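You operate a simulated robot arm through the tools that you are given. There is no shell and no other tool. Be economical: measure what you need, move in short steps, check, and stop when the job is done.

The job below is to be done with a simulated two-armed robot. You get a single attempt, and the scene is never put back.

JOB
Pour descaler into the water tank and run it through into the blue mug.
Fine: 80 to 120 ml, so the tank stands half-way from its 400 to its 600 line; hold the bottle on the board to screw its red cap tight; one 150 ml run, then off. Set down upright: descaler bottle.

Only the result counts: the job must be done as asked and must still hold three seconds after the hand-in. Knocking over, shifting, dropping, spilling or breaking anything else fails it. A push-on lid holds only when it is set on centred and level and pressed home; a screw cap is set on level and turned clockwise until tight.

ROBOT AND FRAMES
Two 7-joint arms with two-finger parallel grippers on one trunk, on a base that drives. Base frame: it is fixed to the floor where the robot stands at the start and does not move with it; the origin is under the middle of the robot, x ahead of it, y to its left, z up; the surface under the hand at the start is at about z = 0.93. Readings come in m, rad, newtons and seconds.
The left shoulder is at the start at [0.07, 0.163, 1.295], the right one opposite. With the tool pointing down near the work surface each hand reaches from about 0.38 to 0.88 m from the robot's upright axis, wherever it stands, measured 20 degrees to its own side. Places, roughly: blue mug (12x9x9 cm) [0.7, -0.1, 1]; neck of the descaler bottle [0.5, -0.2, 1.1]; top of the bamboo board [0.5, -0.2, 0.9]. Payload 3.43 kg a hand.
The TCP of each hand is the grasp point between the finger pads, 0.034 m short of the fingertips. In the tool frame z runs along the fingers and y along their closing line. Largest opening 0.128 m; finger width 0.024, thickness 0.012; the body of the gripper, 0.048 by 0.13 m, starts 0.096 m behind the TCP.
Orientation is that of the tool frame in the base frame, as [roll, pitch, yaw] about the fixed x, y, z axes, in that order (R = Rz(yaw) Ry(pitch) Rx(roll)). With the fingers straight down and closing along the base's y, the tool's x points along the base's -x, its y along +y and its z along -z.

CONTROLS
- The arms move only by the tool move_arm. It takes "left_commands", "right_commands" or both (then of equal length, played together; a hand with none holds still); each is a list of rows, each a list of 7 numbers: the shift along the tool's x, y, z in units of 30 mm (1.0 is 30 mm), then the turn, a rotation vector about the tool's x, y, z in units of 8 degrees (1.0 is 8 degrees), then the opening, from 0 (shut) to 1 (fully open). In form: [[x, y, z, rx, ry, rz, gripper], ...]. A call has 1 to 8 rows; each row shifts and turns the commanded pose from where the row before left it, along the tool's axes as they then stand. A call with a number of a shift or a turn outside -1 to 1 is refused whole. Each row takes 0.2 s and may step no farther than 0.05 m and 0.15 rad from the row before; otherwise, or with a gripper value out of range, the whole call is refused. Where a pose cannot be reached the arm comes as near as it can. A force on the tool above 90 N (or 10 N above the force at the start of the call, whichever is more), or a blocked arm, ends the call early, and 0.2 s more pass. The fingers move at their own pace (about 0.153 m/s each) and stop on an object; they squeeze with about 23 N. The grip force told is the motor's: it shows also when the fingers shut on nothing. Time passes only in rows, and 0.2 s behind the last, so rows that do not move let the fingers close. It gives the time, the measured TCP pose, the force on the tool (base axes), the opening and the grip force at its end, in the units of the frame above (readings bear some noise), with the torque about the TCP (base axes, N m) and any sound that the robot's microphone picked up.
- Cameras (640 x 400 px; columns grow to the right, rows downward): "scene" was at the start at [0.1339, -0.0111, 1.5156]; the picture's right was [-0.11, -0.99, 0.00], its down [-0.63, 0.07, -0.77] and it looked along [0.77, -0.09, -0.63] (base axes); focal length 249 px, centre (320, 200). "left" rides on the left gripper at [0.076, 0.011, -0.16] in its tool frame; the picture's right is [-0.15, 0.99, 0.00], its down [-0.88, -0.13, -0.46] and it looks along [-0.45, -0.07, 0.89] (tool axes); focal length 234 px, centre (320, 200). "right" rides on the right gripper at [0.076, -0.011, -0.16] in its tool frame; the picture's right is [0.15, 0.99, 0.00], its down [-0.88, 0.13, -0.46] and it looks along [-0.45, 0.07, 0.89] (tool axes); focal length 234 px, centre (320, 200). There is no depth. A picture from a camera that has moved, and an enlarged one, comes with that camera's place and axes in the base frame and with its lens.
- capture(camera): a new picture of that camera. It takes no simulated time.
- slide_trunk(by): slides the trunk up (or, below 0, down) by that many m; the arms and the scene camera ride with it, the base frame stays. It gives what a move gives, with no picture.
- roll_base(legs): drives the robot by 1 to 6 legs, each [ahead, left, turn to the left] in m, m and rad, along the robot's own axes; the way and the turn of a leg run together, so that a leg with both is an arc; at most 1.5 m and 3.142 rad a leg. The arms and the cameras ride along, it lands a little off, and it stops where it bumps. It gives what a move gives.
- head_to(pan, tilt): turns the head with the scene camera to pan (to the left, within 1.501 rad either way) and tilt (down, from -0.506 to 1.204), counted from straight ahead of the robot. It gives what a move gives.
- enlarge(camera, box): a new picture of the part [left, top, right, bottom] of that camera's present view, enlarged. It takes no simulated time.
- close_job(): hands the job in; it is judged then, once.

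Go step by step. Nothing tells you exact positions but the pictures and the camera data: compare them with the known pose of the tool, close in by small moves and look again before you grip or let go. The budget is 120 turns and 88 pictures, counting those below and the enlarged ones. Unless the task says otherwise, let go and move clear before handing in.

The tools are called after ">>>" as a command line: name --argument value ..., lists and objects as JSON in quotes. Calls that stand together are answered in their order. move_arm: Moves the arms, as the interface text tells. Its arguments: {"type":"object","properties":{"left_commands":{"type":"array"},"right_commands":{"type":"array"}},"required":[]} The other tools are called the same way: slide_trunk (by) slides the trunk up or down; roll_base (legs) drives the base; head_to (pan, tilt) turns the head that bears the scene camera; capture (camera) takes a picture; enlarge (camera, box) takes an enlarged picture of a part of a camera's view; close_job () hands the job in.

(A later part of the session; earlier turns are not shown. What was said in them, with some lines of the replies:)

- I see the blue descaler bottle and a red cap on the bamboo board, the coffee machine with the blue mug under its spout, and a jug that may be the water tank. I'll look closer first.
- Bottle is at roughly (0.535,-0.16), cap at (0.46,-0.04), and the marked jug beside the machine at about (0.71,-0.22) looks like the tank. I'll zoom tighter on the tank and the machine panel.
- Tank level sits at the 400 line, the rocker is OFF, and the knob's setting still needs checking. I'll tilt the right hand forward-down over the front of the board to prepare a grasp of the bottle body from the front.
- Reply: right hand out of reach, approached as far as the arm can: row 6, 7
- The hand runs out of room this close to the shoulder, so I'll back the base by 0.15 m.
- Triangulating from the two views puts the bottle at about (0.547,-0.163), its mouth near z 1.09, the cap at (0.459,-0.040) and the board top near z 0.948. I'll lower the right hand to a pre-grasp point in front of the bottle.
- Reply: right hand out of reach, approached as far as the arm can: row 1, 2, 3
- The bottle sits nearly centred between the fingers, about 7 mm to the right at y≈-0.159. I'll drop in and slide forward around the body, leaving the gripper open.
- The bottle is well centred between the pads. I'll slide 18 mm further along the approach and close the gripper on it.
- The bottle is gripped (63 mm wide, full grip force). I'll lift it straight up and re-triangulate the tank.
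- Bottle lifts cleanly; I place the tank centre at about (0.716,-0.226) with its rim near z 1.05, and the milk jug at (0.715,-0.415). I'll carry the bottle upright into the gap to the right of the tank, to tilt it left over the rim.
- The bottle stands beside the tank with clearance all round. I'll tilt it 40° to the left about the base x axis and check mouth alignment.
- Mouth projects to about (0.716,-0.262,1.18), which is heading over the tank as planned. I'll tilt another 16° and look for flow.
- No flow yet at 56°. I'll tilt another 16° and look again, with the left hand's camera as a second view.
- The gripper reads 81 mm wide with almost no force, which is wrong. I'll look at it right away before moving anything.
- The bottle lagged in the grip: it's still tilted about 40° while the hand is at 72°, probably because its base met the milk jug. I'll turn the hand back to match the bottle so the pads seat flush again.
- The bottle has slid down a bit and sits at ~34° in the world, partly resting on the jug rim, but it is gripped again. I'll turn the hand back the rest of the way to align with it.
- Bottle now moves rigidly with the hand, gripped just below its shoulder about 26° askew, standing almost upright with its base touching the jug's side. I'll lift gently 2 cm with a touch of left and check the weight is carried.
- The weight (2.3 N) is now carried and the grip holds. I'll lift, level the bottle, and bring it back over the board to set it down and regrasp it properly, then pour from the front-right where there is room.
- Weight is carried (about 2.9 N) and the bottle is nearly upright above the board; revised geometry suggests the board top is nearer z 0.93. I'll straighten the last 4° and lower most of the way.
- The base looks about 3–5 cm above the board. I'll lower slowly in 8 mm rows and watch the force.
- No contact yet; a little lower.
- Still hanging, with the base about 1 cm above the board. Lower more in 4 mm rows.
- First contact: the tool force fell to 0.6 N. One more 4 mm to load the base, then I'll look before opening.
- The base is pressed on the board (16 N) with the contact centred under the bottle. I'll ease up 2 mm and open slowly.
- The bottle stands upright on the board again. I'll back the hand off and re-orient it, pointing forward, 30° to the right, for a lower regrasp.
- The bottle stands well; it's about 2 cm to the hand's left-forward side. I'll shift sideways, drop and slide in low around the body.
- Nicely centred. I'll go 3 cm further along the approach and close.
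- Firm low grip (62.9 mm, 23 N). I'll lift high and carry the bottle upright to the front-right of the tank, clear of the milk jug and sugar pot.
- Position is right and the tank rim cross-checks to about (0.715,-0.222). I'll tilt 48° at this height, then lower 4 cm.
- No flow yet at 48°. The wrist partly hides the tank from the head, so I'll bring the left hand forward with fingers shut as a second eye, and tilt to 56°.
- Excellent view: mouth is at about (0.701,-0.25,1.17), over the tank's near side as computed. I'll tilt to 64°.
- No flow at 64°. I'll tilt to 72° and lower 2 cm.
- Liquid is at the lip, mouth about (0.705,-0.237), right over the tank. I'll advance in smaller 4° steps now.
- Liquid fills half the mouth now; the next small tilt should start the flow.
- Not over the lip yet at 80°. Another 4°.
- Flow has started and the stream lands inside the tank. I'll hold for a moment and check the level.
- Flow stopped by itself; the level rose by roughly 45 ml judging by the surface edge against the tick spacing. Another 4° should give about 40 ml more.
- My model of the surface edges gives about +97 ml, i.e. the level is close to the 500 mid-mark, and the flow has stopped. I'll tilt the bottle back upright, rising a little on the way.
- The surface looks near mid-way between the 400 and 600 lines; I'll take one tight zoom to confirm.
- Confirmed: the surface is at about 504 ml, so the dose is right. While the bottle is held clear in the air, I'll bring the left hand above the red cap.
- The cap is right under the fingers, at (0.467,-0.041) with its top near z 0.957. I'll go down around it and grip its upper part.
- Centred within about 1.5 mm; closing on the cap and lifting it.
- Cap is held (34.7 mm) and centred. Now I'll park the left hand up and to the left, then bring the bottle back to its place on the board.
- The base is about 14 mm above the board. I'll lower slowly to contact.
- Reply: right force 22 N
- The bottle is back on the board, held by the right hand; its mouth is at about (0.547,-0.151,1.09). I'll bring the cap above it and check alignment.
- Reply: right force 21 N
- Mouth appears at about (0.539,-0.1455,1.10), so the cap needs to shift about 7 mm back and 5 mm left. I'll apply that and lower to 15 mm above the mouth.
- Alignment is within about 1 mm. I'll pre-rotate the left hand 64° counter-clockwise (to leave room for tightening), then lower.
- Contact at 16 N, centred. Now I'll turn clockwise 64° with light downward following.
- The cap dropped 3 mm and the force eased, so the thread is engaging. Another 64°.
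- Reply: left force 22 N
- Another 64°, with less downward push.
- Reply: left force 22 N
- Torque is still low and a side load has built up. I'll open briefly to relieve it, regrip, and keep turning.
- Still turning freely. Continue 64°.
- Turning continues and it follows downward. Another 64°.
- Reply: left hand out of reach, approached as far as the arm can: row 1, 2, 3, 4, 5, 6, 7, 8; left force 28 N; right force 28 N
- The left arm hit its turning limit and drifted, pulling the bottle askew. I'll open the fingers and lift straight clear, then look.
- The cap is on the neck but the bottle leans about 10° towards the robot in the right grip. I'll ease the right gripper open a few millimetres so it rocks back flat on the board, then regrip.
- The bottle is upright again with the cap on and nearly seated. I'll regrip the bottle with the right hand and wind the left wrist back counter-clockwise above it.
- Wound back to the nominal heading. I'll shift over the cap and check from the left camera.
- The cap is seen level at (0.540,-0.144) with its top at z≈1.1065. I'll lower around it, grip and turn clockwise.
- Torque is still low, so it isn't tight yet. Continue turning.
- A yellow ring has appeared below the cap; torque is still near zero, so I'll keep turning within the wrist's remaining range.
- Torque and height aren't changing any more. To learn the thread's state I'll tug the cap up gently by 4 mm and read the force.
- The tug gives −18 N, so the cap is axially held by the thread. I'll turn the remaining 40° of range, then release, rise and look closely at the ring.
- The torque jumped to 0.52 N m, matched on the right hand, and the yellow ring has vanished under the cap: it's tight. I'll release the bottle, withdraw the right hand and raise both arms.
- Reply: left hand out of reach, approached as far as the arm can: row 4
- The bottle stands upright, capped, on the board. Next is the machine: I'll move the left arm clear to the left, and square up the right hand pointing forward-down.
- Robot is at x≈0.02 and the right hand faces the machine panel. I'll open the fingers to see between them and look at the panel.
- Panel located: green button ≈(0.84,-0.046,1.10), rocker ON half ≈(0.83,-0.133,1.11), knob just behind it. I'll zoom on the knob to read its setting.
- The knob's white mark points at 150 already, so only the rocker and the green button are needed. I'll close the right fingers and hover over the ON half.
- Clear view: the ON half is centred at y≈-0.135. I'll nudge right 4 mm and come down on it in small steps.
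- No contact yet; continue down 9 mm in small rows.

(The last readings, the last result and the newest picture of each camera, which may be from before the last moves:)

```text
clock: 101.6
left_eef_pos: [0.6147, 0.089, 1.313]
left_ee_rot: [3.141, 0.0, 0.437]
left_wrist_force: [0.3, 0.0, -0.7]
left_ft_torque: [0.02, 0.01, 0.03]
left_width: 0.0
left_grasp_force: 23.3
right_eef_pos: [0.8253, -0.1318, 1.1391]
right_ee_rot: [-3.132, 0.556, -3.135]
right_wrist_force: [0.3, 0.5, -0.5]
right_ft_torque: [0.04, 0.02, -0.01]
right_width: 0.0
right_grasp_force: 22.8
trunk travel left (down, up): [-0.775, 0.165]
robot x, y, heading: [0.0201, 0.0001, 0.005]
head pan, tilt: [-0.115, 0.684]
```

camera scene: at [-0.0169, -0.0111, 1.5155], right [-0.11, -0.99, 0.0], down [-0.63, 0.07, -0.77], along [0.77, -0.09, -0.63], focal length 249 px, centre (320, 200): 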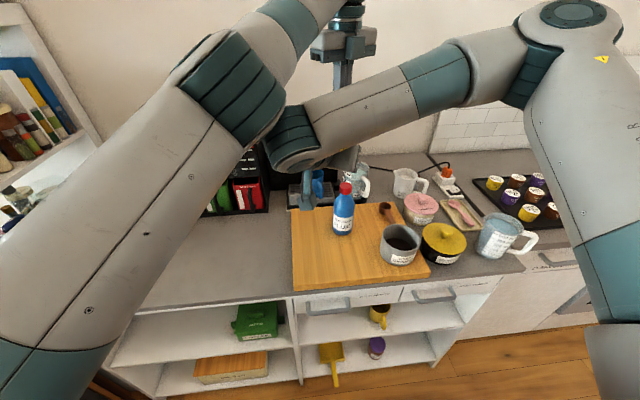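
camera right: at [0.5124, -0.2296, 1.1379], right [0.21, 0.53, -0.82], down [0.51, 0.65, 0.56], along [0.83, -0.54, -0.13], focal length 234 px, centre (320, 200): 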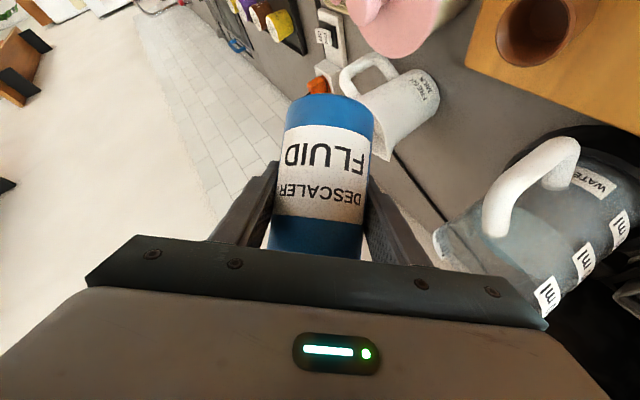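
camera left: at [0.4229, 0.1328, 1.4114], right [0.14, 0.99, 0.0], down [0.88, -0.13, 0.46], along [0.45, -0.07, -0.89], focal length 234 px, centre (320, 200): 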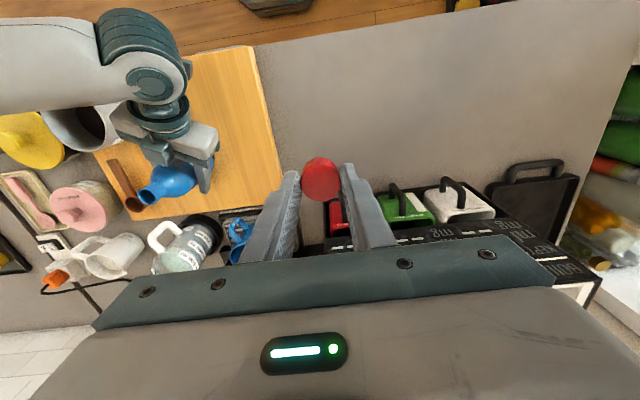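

Still no contact, so I'll check the view once.

>>> enlarge --camera "right" --box '[220, 90, 420, 230]'

```text
2.86 times, centred on (320, 160) of right
camera zoom: at [0.6767, -0.1413, 1.2365], right [-0.13, 0.99, -0.08], down [0.51, 0.14, 0.85], along [0.85, 0.06, -0.52], focal length 669 px, centre (320, 314)
```

zoom: 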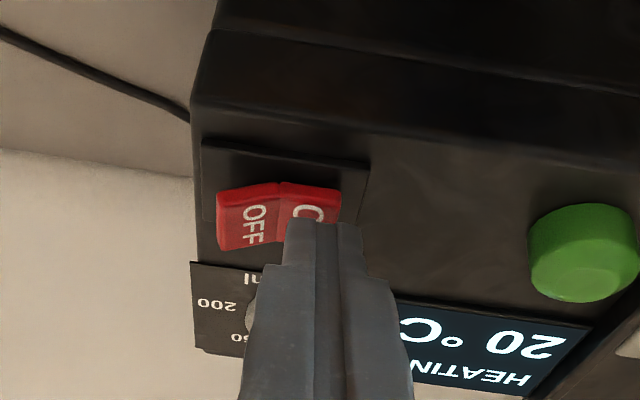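

The display now reads HEATING, so the rocker is ON. I'll rise, move over the green button (≈(0.834,-0.049,1.105)) and wait.

>>> move_arm --right_commands '[[-0.44, 0, -0.71, 0, 0, 0, 0], [-0.44, 0, -0.71, 0, 0, 0, 0], [0, 0.92, 0, 0, 0, 0, 0], [0, 0.92, 0, 0, 0, 0, 0], [0, 0.92, 0, 0, 0, 0, 0], [0, 0, 0, 0, 0, 0, 0], [0, 0, 0, 0, 0, 0, 0], [0, 0, 0, 0, 0, 0, 0]]'

>>> move_arm --right_commands '[[0, 0, 0, 0, 0, 0, 0], [0, 0, 0, 0, 0, 0, 0], [0, 0, 0, 0, 0, 0, 0], [0, 0, 0, 0, 0, 0, 0], [0, 0, 0, 0, 0, 0, 0], [0, 0, 0, 0, 0, 0, 0], [0, 0, 0, 0, 0, 0, 0], [0, 0, 0, 0, 0, 0, 0]]'

>>> move_arm --right_commands '[[0, 0, 0, 0, 0, 0, 0], [0, 0, 0, 0, 0, 0, 0], [0, 0, 0, 0, 0, 0, 0], [0, 0, 0, 0, 0, 0, 0], [0, 0, 0, 0, 0, 0, 0], [0, 0, 0, 0, 0, 0, 0], [0, 0, 0, 0, 0, 0, 0], [0, 0, 0, 0, 0, 0, 0]]'

>>> move_arm --right_commands '[[0, 0, 0, 0, 0, 0, 0], [0, 0, 0, 0, 0, 0, 0], [0, 0, 0, 0, 0, 0, 0], [0, 0, 0, 0, 0, 0, 0], [0, 0, 0, 0, 0, 0, 0], [0, 0, 0, 0, 0, 0, 0], [0, 0, 0, 0, 0, 0, 0], [0, 0, 0, 0, 0, 0, 0]]'

>>> capture --camera "right"

```text
clock: 103.4
left_eef_pos: [0.6135, 0.0894, 1.3131]
left_ee_rot: [3.14, -0.003, 0.436]
left_wrist_force: [0.1, -0.3, 1.1]
left_ft_torque: [-0.01, -0.04, 0.0]
left_width: 0.0
left_grasp_force: 23.7
right_eef_pos: [0.8254, -0.0497, 1.1907]
right_ee_rot: [-3.133, 0.555, -3.134]
right_wrist_force: [0.8, -0.1, 0.2]
right_ft_torque: [0.01, 0.0, 0.01]
right_width: 0.0
right_grasp_force: 22.9
trunk travel left (down, up): [-0.775, 0.165]
robot x, y, heading: [0.0216, -0.0016, 0.002]
head pan, tilt: [-0.115, 0.684]
```

```text
clock: 105.2
left_eef_pos: [0.6135, 0.0892, 1.3147]
left_ee_rot: [3.14, 0.001, 0.437]
left_wrist_force: [-0.5, -0.7, 0.2]
left_ft_torque: [0.0, -0.01, 0.02]
left_width: 0.0001
left_grasp_force: 23.0
right_eef_pos: [0.8248, -0.0502, 1.1911]
right_ee_rot: [-3.132, 0.555, -3.134]
right_wrist_force: [-1.1, 0.0, -0.1]
right_ft_torque: [0.0, 0.03, 0.01]
right_width: 0.0
right_grasp_force: 23.0
trunk travel left (down, up): [-0.775, 0.165]
robot x, y, heading: [0.0228, -0.0004, 0.004]
head pan, tilt: [-0.115, 0.684]
```

```text
clock: 107.0
left_eef_pos: [0.6134, 0.0895, 1.3143]
left_ee_rot: [3.141, 0.001, 0.437]
left_wrist_force: [-0.5, 0.6, -0.4]
left_ft_torque: [0.0, 0.01, 0.02]
left_width: 0.0
left_grasp_force: 23.2
right_eef_pos: [0.8254, -0.0509, 1.19]
right_ee_rot: [-3.133, 0.555, -3.136]
right_wrist_force: [0.5, 0.1, 1.2]
right_ft_torque: [-0.01, -0.02, 0.03]
right_width: 0.0
right_grasp_force: 22.8
trunk travel left (down, up): [-0.775, 0.165]
robot x, y, heading: [0.0168, 0.003, 0.002]
head pan, tilt: [-0.115, 0.684]
```

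```text
clock: 108.8
left_eef_pos: [0.6138, 0.0893, 1.3132]
left_ee_rot: [-3.141, 0.0, 0.436]
left_wrist_force: [0.0, 0.7, -1.0]
left_ft_torque: [-0.01, -0.04, 0.01]
left_width: 0.0002
left_grasp_force: 22.7
right_eef_pos: [0.8248, -0.0497, 1.1906]
right_ee_rot: [-3.132, 0.556, -3.135]
right_wrist_force: [0.7, 0.7, -0.7]
right_ft_torque: [0.01, -0.01, 0.01]
right_width: 0.0
right_grasp_force: 22.9
trunk travel left (down, up): [-0.775, 0.165]
robot x, y, heading: [0.0175, -0.0011, -0.002]
head pan, tilt: [-0.115, 0.684]
```

```text
5 pictures are left
camera right: at [0.6763, -0.0603, 1.2865], right [-0.13, 0.99, -0.08], down [0.51, 0.14, 0.85], along [0.85, 0.06, -0.52], focal length 234 px, centre (320, 200)
```

right: 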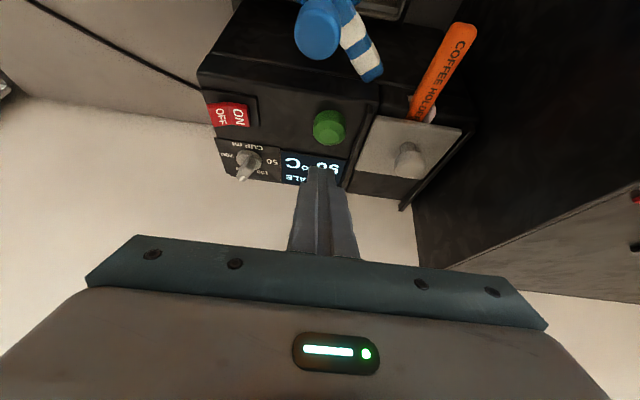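

Display shows …ALE (descale) at 90 °C, so it's hot. I'll press the green button once.

>>> move_arm --right_commands '[[0.207, 0, 0.331, 0, 0, 0, 0], [0.207, 0, 0.331, 0, 0, 0, 0], [0.207, 0, 0.331, 0, 0, 0, 0], [0.207, 0, 0.331, 0, 0, 0, 0], [0.053, 0, 0.085, 0, 0, 0, 0], [0.053, 0, 0.085, 0, 0, 0, 0], [0.053, 0, 0.085, 0, 0, 0, 0]]'

```text
clock: 110.4
left_eef_pos: [0.6119, 0.0876, 1.3147]
left_ee_rot: [-3.141, -0.002, 0.436]
left_wrist_force: [-0.7, 0.3, -0.7]
left_ft_torque: [0.03, 0.02, -0.01]
left_width: 0.0001
left_grasp_force: 22.7
right_eef_pos: [0.8241, -0.0491, 1.139]
right_ee_rot: [-3.134, 0.562, -3.138]
right_wrist_force: [2.6, -2.3, 17.2]
right_ft_torque: [-0.09, -0.22, 0.07]
right_width: 0.0001
right_grasp_force: 23.0
trunk travel left (down, up): [-0.775, 0.165]
robot x, y, heading: [0.0198, 0.0024, 0.006]
head pan, tilt: [-0.115, 0.684]
heard: click
```

A click — pressed. I'll rise straight up and wait, then look.

>>> move_arm --right_commands '[[-0.44, 0, -0.71, 0, 0, 0, 0], [-0.44, 0, -0.71, 0, 0, 0, 0], [0, 0, 0, 0, 0, 0, 0], [0, 0, 0, 0, 0, 0, 0], [0, 0, 0, 0, 0, 0, 0], [0, 0, 0, 0, 0, 0, 0]]'

>>> capture --camera "right"

```text
clock: 111.8
left_eef_pos: [0.6151, 0.0896, 1.3152]
left_ee_rot: [-3.142, 0.002, 0.436]
left_wrist_force: [0.3, 0.0, 0.6]
left_ft_torque: [0.02, 0.02, -0.03]
left_width: 0.0
left_grasp_force: 22.8
right_eef_pos: [0.8256, -0.0484, 1.1846]
right_ee_rot: [-3.133, 0.556, -3.134]
right_wrist_force: [-0.4, 0.4, 0.3]
right_ft_torque: [-0.02, -0.01, 0.02]
right_width: 0.0
right_grasp_force: 23.0
trunk travel left (down, up): [-0.775, 0.165]
robot x, y, heading: [0.0166, 0.0022, 0.002]
head pan, tilt: [-0.115, 0.684]
```

```text
4 pictures are left
camera right: at [0.6759, -0.0588, 1.2803], right [-0.13, 0.99, -0.08], down [0.51, 0.14, 0.85], along [0.85, 0.07, -0.52], focal length 234 px, centre (320, 200)
```

right: 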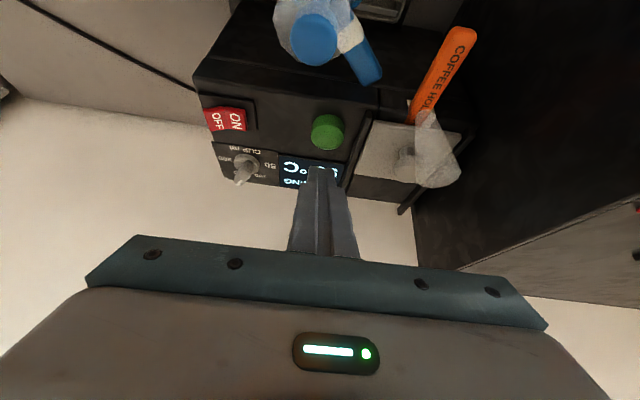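

It's running (steam, "…NG" on the display). I'll move over the OFF half while waiting for it to finish, listening for sounds.

>>> move_arm --right_commands '[[0, -0.915, 0, 0, 0, 0, 0], [0, -0.915, 0, 0, 0, 0, 0], [0, -0.915, 0, 0, 0, 0, 0], [0, -0.915, 0, 0, 0, 0, 0], [0, 0, 0, 0, 0, 0, 0], [0, 0, 0, 0, 0, 0, 0], [0, 0, 0, 0, 0, 0, 0], [0, 0, 0, 0, 0, 0, 0]]'

>>> move_arm --right_commands '[[0, 0, 0, 0, 0, 0, 0], [0, 0, 0, 0, 0, 0, 0], [0, 0, 0, 0, 0, 0, 0], [0, 0, 0, 0, 0, 0, 0], [0, 0, 0, 0, 0, 0, 0], [0, 0, 0, 0, 0, 0, 0], [0, 0, 0, 0, 0, 0, 0], [0, 0, 0, 0, 0, 0, 0]]'

>>> move_arm --right_commands '[[0, 0, 0, 0, 0, 0, 0], [0, 0, 0, 0, 0, 0, 0], [0, 0, 0, 0, 0, 0, 0], [0, 0, 0, 0, 0, 0, 0], [0, 0, 0, 0, 0, 0, 0], [0, 0, 0, 0, 0, 0, 0], [0, 0, 0, 0, 0, 0, 0], [0, 0, 0, 0, 0, 0, 0]]'

>>> move_arm --right_commands '[[0, 0, 0, 0, 0, 0, 0], [0, 0, 0, 0, 0, 0, 0], [0, 0, 0, 0, 0, 0, 0], [0, 0, 0, 0, 0, 0, 0], [0, 0, 0, 0, 0, 0, 0], [0, 0, 0, 0, 0, 0, 0], [0, 0, 0, 0, 0, 0, 0], [0, 0, 0, 0, 0, 0, 0]]'

>>> move_arm --right_commands '[[0, 0, 0, 0, 0, 0, 0], [0, 0, 0, 0, 0, 0, 0], [0, 0, 0, 0, 0, 0, 0], [0, 0, 0, 0, 0, 0, 0], [0, 0, 0, 0, 0, 0, 0], [0, 0, 0, 0, 0, 0, 0], [0, 0, 0, 0, 0, 0, 0], [0, 0, 0, 0, 0, 0, 0]]'

>>> move_arm --right_commands '[[0, 0, 0, 0, 0, 0, 0], [0, 0, 0, 0, 0, 0, 0], [0, 0, 0, 0, 0, 0, 0], [0, 0, 0, 0, 0, 0, 0], [0, 0, 0, 0, 0, 0, 0], [0, 0, 0, 0, 0, 0, 0], [0, 0, 0, 0, 0, 0, 0], [0, 0, 0, 0, 0, 0, 0]]'

```text
clock: 113.6
left_eef_pos: [0.6146, 0.0897, 1.315]
left_ee_rot: [-3.141, 0.001, 0.436]
left_wrist_force: [0.6, 0.3, -0.8]
left_ft_torque: [0.01, -0.02, -0.02]
left_width: 0.0001
left_grasp_force: 23.2
right_eef_pos: [0.8244, -0.1592, 1.1863]
right_ee_rot: [-3.133, 0.555, -3.135]
right_wrist_force: [-1.1, 0.2, 0.1]
right_ft_torque: [0.02, 0.07, 0.0]
right_width: 0.0
right_grasp_force: 22.9
trunk travel left (down, up): [-0.775, 0.165]
robot x, y, heading: [0.0161, -0.0009, -0.0]
head pan, tilt: [-0.115, 0.684]
```

```text
clock: 115.4
left_eef_pos: [0.615, 0.0903, 1.314]
left_ee_rot: [3.141, 0.0, 0.437]
left_wrist_force: [0.3, 0.2, 0.6]
left_ft_torque: [-0.03, 0.0, -0.03]
left_width: 0.0002
left_grasp_force: 23.7
right_eef_pos: [0.8239, -0.1582, 1.1871]
right_ee_rot: [-3.133, 0.554, -3.135]
right_wrist_force: [-0.5, -0.2, -0.6]
right_ft_torque: [-0.01, -0.01, -0.03]
right_width: 0.0001
right_grasp_force: 23.2
trunk travel left (down, up): [-0.775, 0.165]
robot x, y, heading: [0.018, -0.0008, 0.002]
head pan, tilt: [-0.115, 0.684]
```

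```text
clock: 117.2
left_eef_pos: [0.6139, 0.0888, 1.3153]
left_ee_rot: [-3.141, 0.0, 0.437]
left_wrist_force: [0.4, 0.0, 0.2]
left_ft_torque: [0.02, 0.01, 0.03]
left_width: 0.0
left_grasp_force: 22.9
right_eef_pos: [0.8245, -0.1583, 1.1864]
right_ee_rot: [-3.133, 0.557, -3.135]
right_wrist_force: [0.6, -0.1, 0.4]
right_ft_torque: [0.01, 0.02, 0.01]
right_width: 0.0
right_grasp_force: 22.9
trunk travel left (down, up): [-0.775, 0.165]
robot x, y, heading: [0.0162, 0.0031, -0.002]
head pan, tilt: [-0.115, 0.684]
```

```text
clock: 119.0
left_eef_pos: [0.6142, 0.0893, 1.314]
left_ee_rot: [-3.142, 0.001, 0.436]
left_wrist_force: [0.3, 0.0, -0.1]
left_ft_torque: [0.0, 0.02, 0.01]
left_width: 0.0
left_grasp_force: 23.0
right_eef_pos: [0.8246, -0.159, 1.1856]
right_ee_rot: [-3.134, 0.558, -3.135]
right_wrist_force: [0.6, 0.6, -0.3]
right_ft_torque: [0.0, -0.01, 0.01]
right_width: 0.0001
right_grasp_force: 23.8
trunk travel left (down, up): [-0.775, 0.165]
robot x, y, heading: [0.0205, -0.0005, 0.004]
head pan, tilt: [-0.115, 0.684]
```

```text
clock: 120.8
left_eef_pos: [0.6136, 0.0899, 1.3136]
left_ee_rot: [3.141, 0.0, 0.437]
left_wrist_force: [-0.6, -0.8, -0.1]
left_ft_torque: [0.0, 0.02, -0.01]
left_width: 0.0
left_grasp_force: 23.3
right_eef_pos: [0.8248, -0.1577, 1.1867]
right_ee_rot: [-3.131, 0.558, -3.135]
right_wrist_force: [-0.7, 0.7, -0.3]
right_ft_torque: [-0.01, 0.02, -0.02]
right_width: 0.0
right_grasp_force: 22.7
trunk travel left (down, up): [-0.775, 0.165]
robot x, y, heading: [0.0189, 0.0038, 0.005]
head pan, tilt: [-0.115, 0.684]
```

```text
clock: 122.6
left_eef_pos: [0.6144, 0.0881, 1.3137]
left_ee_rot: [-3.141, 0.0, 0.436]
left_wrist_force: [-0.2, -0.3, -0.6]
left_ft_torque: [0.03, -0.01, 0.0]
left_width: 0.0
left_grasp_force: 23.0
right_eef_pos: [0.8257, -0.1588, 1.1861]
right_ee_rot: [-3.135, 0.556, -3.134]
right_wrist_force: [-0.4, 0.8, -0.5]
right_ft_torque: [-0.01, 0.04, -0.01]
right_width: 0.0
right_grasp_force: 22.8
trunk travel left (down, up): [-0.775, 0.165]
robot x, y, heading: [0.0157, -0.0011, -0.0]
head pan, tilt: [-0.115, 0.684]
```

No sound yet after 12 s. I'll wait another 9 s and then look.

>>> move_arm --right_commands '[[0, 0, 0, 0, 0, 0, 0], [0, 0, 0, 0, 0, 0, 0], [0, 0, 0, 0, 0, 0, 0], [0, 0, 0, 0, 0, 0, 0], [0, 0, 0, 0, 0, 0, 0], [0, 0, 0, 0, 0, 0, 0], [0, 0, 0, 0, 0, 0, 0], [0, 0, 0, 0, 0, 0, 0]]'

>>> move_arm --right_commands '[[0, 0, 0, 0, 0, 0, 0], [0, 0, 0, 0, 0, 0, 0], [0, 0, 0, 0, 0, 0, 0], [0, 0, 0, 0, 0, 0, 0], [0, 0, 0, 0, 0, 0, 0], [0, 0, 0, 0, 0, 0, 0], [0, 0, 0, 0, 0, 0, 0], [0, 0, 0, 0, 0, 0, 0]]'

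>>> move_arm --right_commands '[[0, 0, 0, 0, 0, 0, 0], [0, 0, 0, 0, 0, 0, 0], [0, 0, 0, 0, 0, 0, 0], [0, 0, 0, 0, 0, 0, 0], [0, 0, 0, 0, 0, 0, 0], [0, 0, 0, 0, 0, 0, 0], [0, 0, 0, 0, 0, 0, 0], [0, 0, 0, 0, 0, 0, 0]]'

>>> move_arm --right_commands '[[0, 0, 0, 0, 0, 0, 0], [0, 0, 0, 0, 0, 0, 0], [0, 0, 0, 0, 0, 0, 0], [0, 0, 0, 0, 0, 0, 0], [0, 0, 0, 0, 0, 0, 0], [0, 0, 0, 0, 0, 0, 0], [0, 0, 0, 0, 0, 0, 0], [0, 0, 0, 0, 0, 0, 0]]'

>>> move_arm --right_commands '[[0, 0, 0, 0, 0, 0, 0], [0, 0, 0, 0, 0, 0, 0], [0, 0, 0, 0, 0, 0, 0], [0, 0, 0, 0, 0, 0, 0], [0, 0, 0, 0, 0, 0, 0], [0, 0, 0, 0, 0, 0, 0], [0, 0, 0, 0, 0, 0, 0], [0, 0, 0, 0, 0, 0, 0]]'

>>> capture --camera "right"

```text
clock: 124.4
left_eef_pos: [0.6149, 0.0884, 1.3145]
left_ee_rot: [-3.142, 0.0, 0.438]
left_wrist_force: [0.1, 0.3, -0.3]
left_ft_torque: [0.04, 0.02, 0.0]
left_width: 0.0002
left_grasp_force: 22.7
right_eef_pos: [0.8243, -0.1592, 1.1868]
right_ee_rot: [-3.132, 0.557, -3.134]
right_wrist_force: [0.0, -0.1, -0.9]
right_ft_torque: [0.01, -0.01, -0.04]
right_width: 0.0
right_grasp_force: 23.0
trunk travel left (down, up): [-0.775, 0.165]
robot x, y, heading: [0.0193, -0.0012, 0.0]
head pan, tilt: [-0.115, 0.684]
```

```text
clock: 126.2
left_eef_pos: [0.6145, 0.0884, 1.3136]
left_ee_rot: [3.141, 0.0, 0.436]
left_wrist_force: [-0.5, -0.4, -0.5]
left_ft_torque: [0.04, 0.01, -0.01]
left_width: 0.0
left_grasp_force: 22.6
right_eef_pos: [0.8247, -0.1595, 1.1874]
right_ee_rot: [-3.133, 0.559, -3.135]
right_wrist_force: [0.3, -0.3, -0.1]
right_ft_torque: [-0.02, 0.02, 0.0]
right_width: 0.0
right_grasp_force: 22.6
trunk travel left (down, up): [-0.775, 0.165]
robot x, y, heading: [0.0151, -0.0023, 0.002]
head pan, tilt: [-0.115, 0.684]
```

```text
clock: 128.0
left_eef_pos: [0.6132, 0.0895, 1.3139]
left_ee_rot: [3.14, 0.0, 0.435]
left_wrist_force: [0.5, 0.6, 0.5]
left_ft_torque: [-0.02, 0.02, -0.02]
left_width: 0.0001
left_grasp_force: 22.9
right_eef_pos: [0.8252, -0.1579, 1.1856]
right_ee_rot: [-3.132, 0.556, -3.134]
right_wrist_force: [0.3, 0.0, -0.2]
right_ft_torque: [0.0, 0.0, 0.01]
right_width: 0.0
right_grasp_force: 22.5
trunk travel left (down, up): [-0.775, 0.165]
robot x, y, heading: [0.0202, -0.0008, 0.005]
head pan, tilt: [-0.115, 0.684]
```

```text
clock: 129.8
left_eef_pos: [0.6141, 0.0893, 1.313]
left_ee_rot: [-3.141, -0.001, 0.437]
left_wrist_force: [-0.1, 0.5, 0.1]
left_ft_torque: [0.0, -0.04, -0.03]
left_width: 0.0
left_grasp_force: 22.8
right_eef_pos: [0.825, -0.1587, 1.1866]
right_ee_rot: [-3.132, 0.557, -3.133]
right_wrist_force: [0.2, 0.0, -0.4]
right_ft_torque: [-0.01, 0.02, -0.02]
right_width: 0.0
right_grasp_force: 22.7
trunk travel left (down, up): [-0.775, 0.165]
robot x, y, heading: [0.0189, 0.0018, 0.001]
head pan, tilt: [-0.115, 0.684]
```

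```text
clock: 131.6
left_eef_pos: [0.6148, 0.0894, 1.3144]
left_ee_rot: [3.141, -0.001, 0.436]
left_wrist_force: [-0.3, 0.2, 0.4]
left_ft_torque: [0.0, -0.01, 0.03]
left_width: 0.0
left_grasp_force: 23.0
right_eef_pos: [0.8252, -0.1584, 1.1853]
right_ee_rot: [-3.133, 0.556, -3.134]
right_wrist_force: [1.1, -0.2, -0.2]
right_ft_torque: [0.0, -0.01, 0.02]
right_width: 0.0
right_grasp_force: 23.0
trunk travel left (down, up): [-0.775, 0.165]
robot x, y, heading: [0.0172, 0.0013, 0.004]
head pan, tilt: [-0.115, 0.684]
```

```text
3 pictures are left
camera right: at [0.6757, -0.1687, 1.2818], right [-0.13, 0.99, -0.08], down [0.51, 0.14, 0.85], along [0.85, 0.07, -0.52], focal length 234 px, centre (320, 200)
```

right: 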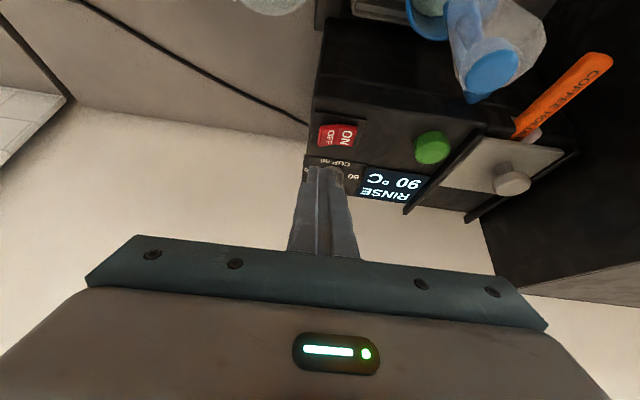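

The display now asks RINSE at 90 °C: the one run is finished. I'll press the OFF half and rise.

>>> move_arm --right_commands '[[0.207, 0, 0.331, 0, 0, 0, 0], [0.207, 0, 0.331, 0, 0, 0, 0], [0.207, 0, 0.331, 0, 0, 0, 0], [0.207, 0, 0.331, 0, 0, 0, 0], [0.053, 0, 0.085, 0, 0, 0, 0], [0, 0, 0, 0, 0, 0, 0]]'

>>> move_arm --right_commands '[[-0.44, 0, -0.71, 0, 0, 0, 0], [-0.44, 0, -0.71, 0, 0, 0, 0], [-0.44, 0, -0.71, 0, 0, 0, 0], [0, 0, 0, 0, 0, 0, 0]]'

>>> capture --camera "right"

```text
clock: 133.0
left_eef_pos: [0.6126, 0.0894, 1.3145]
left_ee_rot: [-3.142, -0.001, 0.437]
left_wrist_force: [-0.5, 0.0, 0.2]
left_ft_torque: [-0.05, 0.02, 0.02]
left_width: 0.0
left_grasp_force: 23.2
right_eef_pos: [0.8234, -0.1585, 1.1377]
right_ee_rot: [-3.136, 0.56, -3.137]
right_wrist_force: [2.2, -1.3, 10.0]
right_ft_torque: [-0.06, -0.14, 0.0]
right_width: 0.0001
right_grasp_force: 23.2
trunk travel left (down, up): [-0.775, 0.165]
robot x, y, heading: [0.0202, 0.0015, 0.003]
head pan, tilt: [-0.115, 0.684]
```

```text
clock: 134.0
left_eef_pos: [0.6147, 0.0886, 1.3137]
left_ee_rot: [-3.14, 0.0, 0.436]
left_wrist_force: [0.4, 0.3, 0.0]
left_ft_torque: [-0.02, 0.0, 0.01]
left_width: 0.0
left_grasp_force: 22.8
right_eef_pos: [0.8252, -0.1562, 1.2106]
right_ee_rot: [-3.134, 0.555, -3.135]
right_wrist_force: [-0.6, -0.3, 0.0]
right_ft_torque: [0.0, 0.02, -0.03]
right_width: 0.0
right_grasp_force: 22.8
trunk travel left (down, up): [-0.775, 0.165]
robot x, y, heading: [0.0181, 0.0004, 0.003]
head pan, tilt: [-0.115, 0.684]
```

```text
2 pictures are left
camera right: at [0.6766, -0.1676, 1.3071], right [-0.13, 0.99, -0.08], down [0.51, 0.14, 0.85], along [0.85, 0.06, -0.52], focal length 234 px, centre (320, 200)
```

right: 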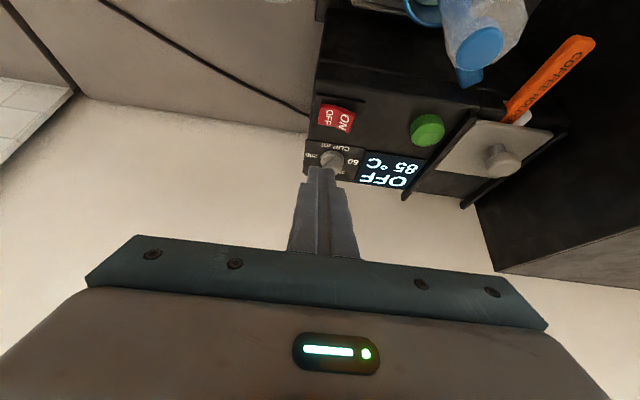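

Display shows OFF. I'll withdraw the right hand up and back, then take a final overview.

>>> move_arm --right_commands '[[-0.53, 0, -0.848, 0, 0, 0, 0], [0.6, 0, -0.9, 0, 0, 0, 0], [0.6, 0, -0.9, 0, 0, 0, 0], [0.6, 0, -0.9, 0, 0, 0, 0], [0.6, 0, -0.9, 0, 0, 0, 0], [0.2, -0.9, -0.3, 0, 0, 0, 0], [0, -0.9, 0, 0, 0, 0, 0], [0, -0.9, 0, 0, 0, 0, 0]]'

>>> capture --camera "scene"

```text
clock: 135.8
left_eef_pos: [0.6137, 0.0883, 1.3142]
left_ee_rot: [3.141, -0.001, 0.437]
left_wrist_force: [0.5, -0.5, 0.4]
left_ft_torque: [-0.04, 0.01, 0.03]
left_width: 0.0001
left_grasp_force: 22.8
right_eef_pos: [0.6969, -0.2423, 1.2996]
right_ee_rot: [-3.134, 0.559, -3.134]
right_wrist_force: [0.5, -0.3, -0.8]
right_ft_torque: [0.01, 0.01, 0.05]
right_width: 0.0
right_grasp_force: 22.9
trunk travel left (down, up): [-0.775, 0.165]
robot x, y, heading: [0.0163, 0.0018, 0.005]
head pan, tilt: [-0.115, 0.684]
```

```text
1 pictures are left
camera scene: at [0.1519, -0.0116, 1.5156], right [-0.11, -0.99, 0.0], down [-0.63, 0.07, -0.77], along [0.77, -0.09, -0.63], focal length 249 px, centre (320, 200)
```

scene: 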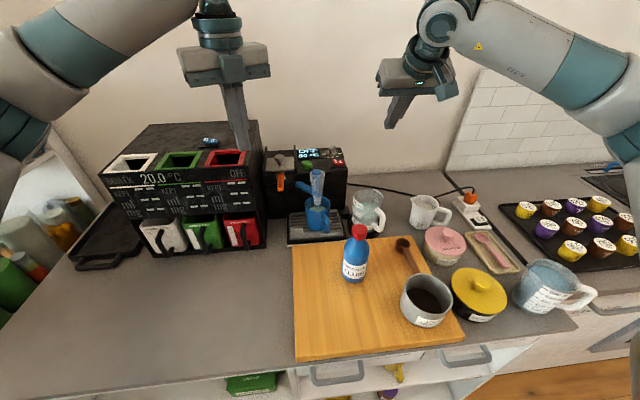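

Everything is in place: the capped bottle stands upright on the board, the blue mug has the descaler run, the machine is OFF and both hands are clear. I'm handing the job in.

>>> close_job

```text
The job is handed in.
```

I poured the descaler into the tank, ran it through into the blue mug once, and switched the machine off; the job is handed in.

- **Dose:** the tank read about 504 ml against its marks, so roughly 100 ml went in.
- **Cap:** it is screwed tight. Torque rose to about 0.5 N·m at the end, with the right hand holding the bottle on the board.
- **Run:** the knob already pointed at 150 ml, so I left it there. I pressed the green button once, and the display went to RINSE when the run ended, then showed OFF after I pressed the rocker. I did not measure the volume in the mug.
- **Bottle:** it stands upright on the board with the cap on, and both hands are clear.

**Mishaps:** on the first pour attempt the bottle slipped in the grip, probably after touching the milk jug, so I set it down and gripped it again. While I was turning the cap, the left arm reached its limit and pulled the bottle about 10° askew. It settled upright again when I eased the right hand's grip. I saw no spill, and nothing else looked moved in the last overview picture.
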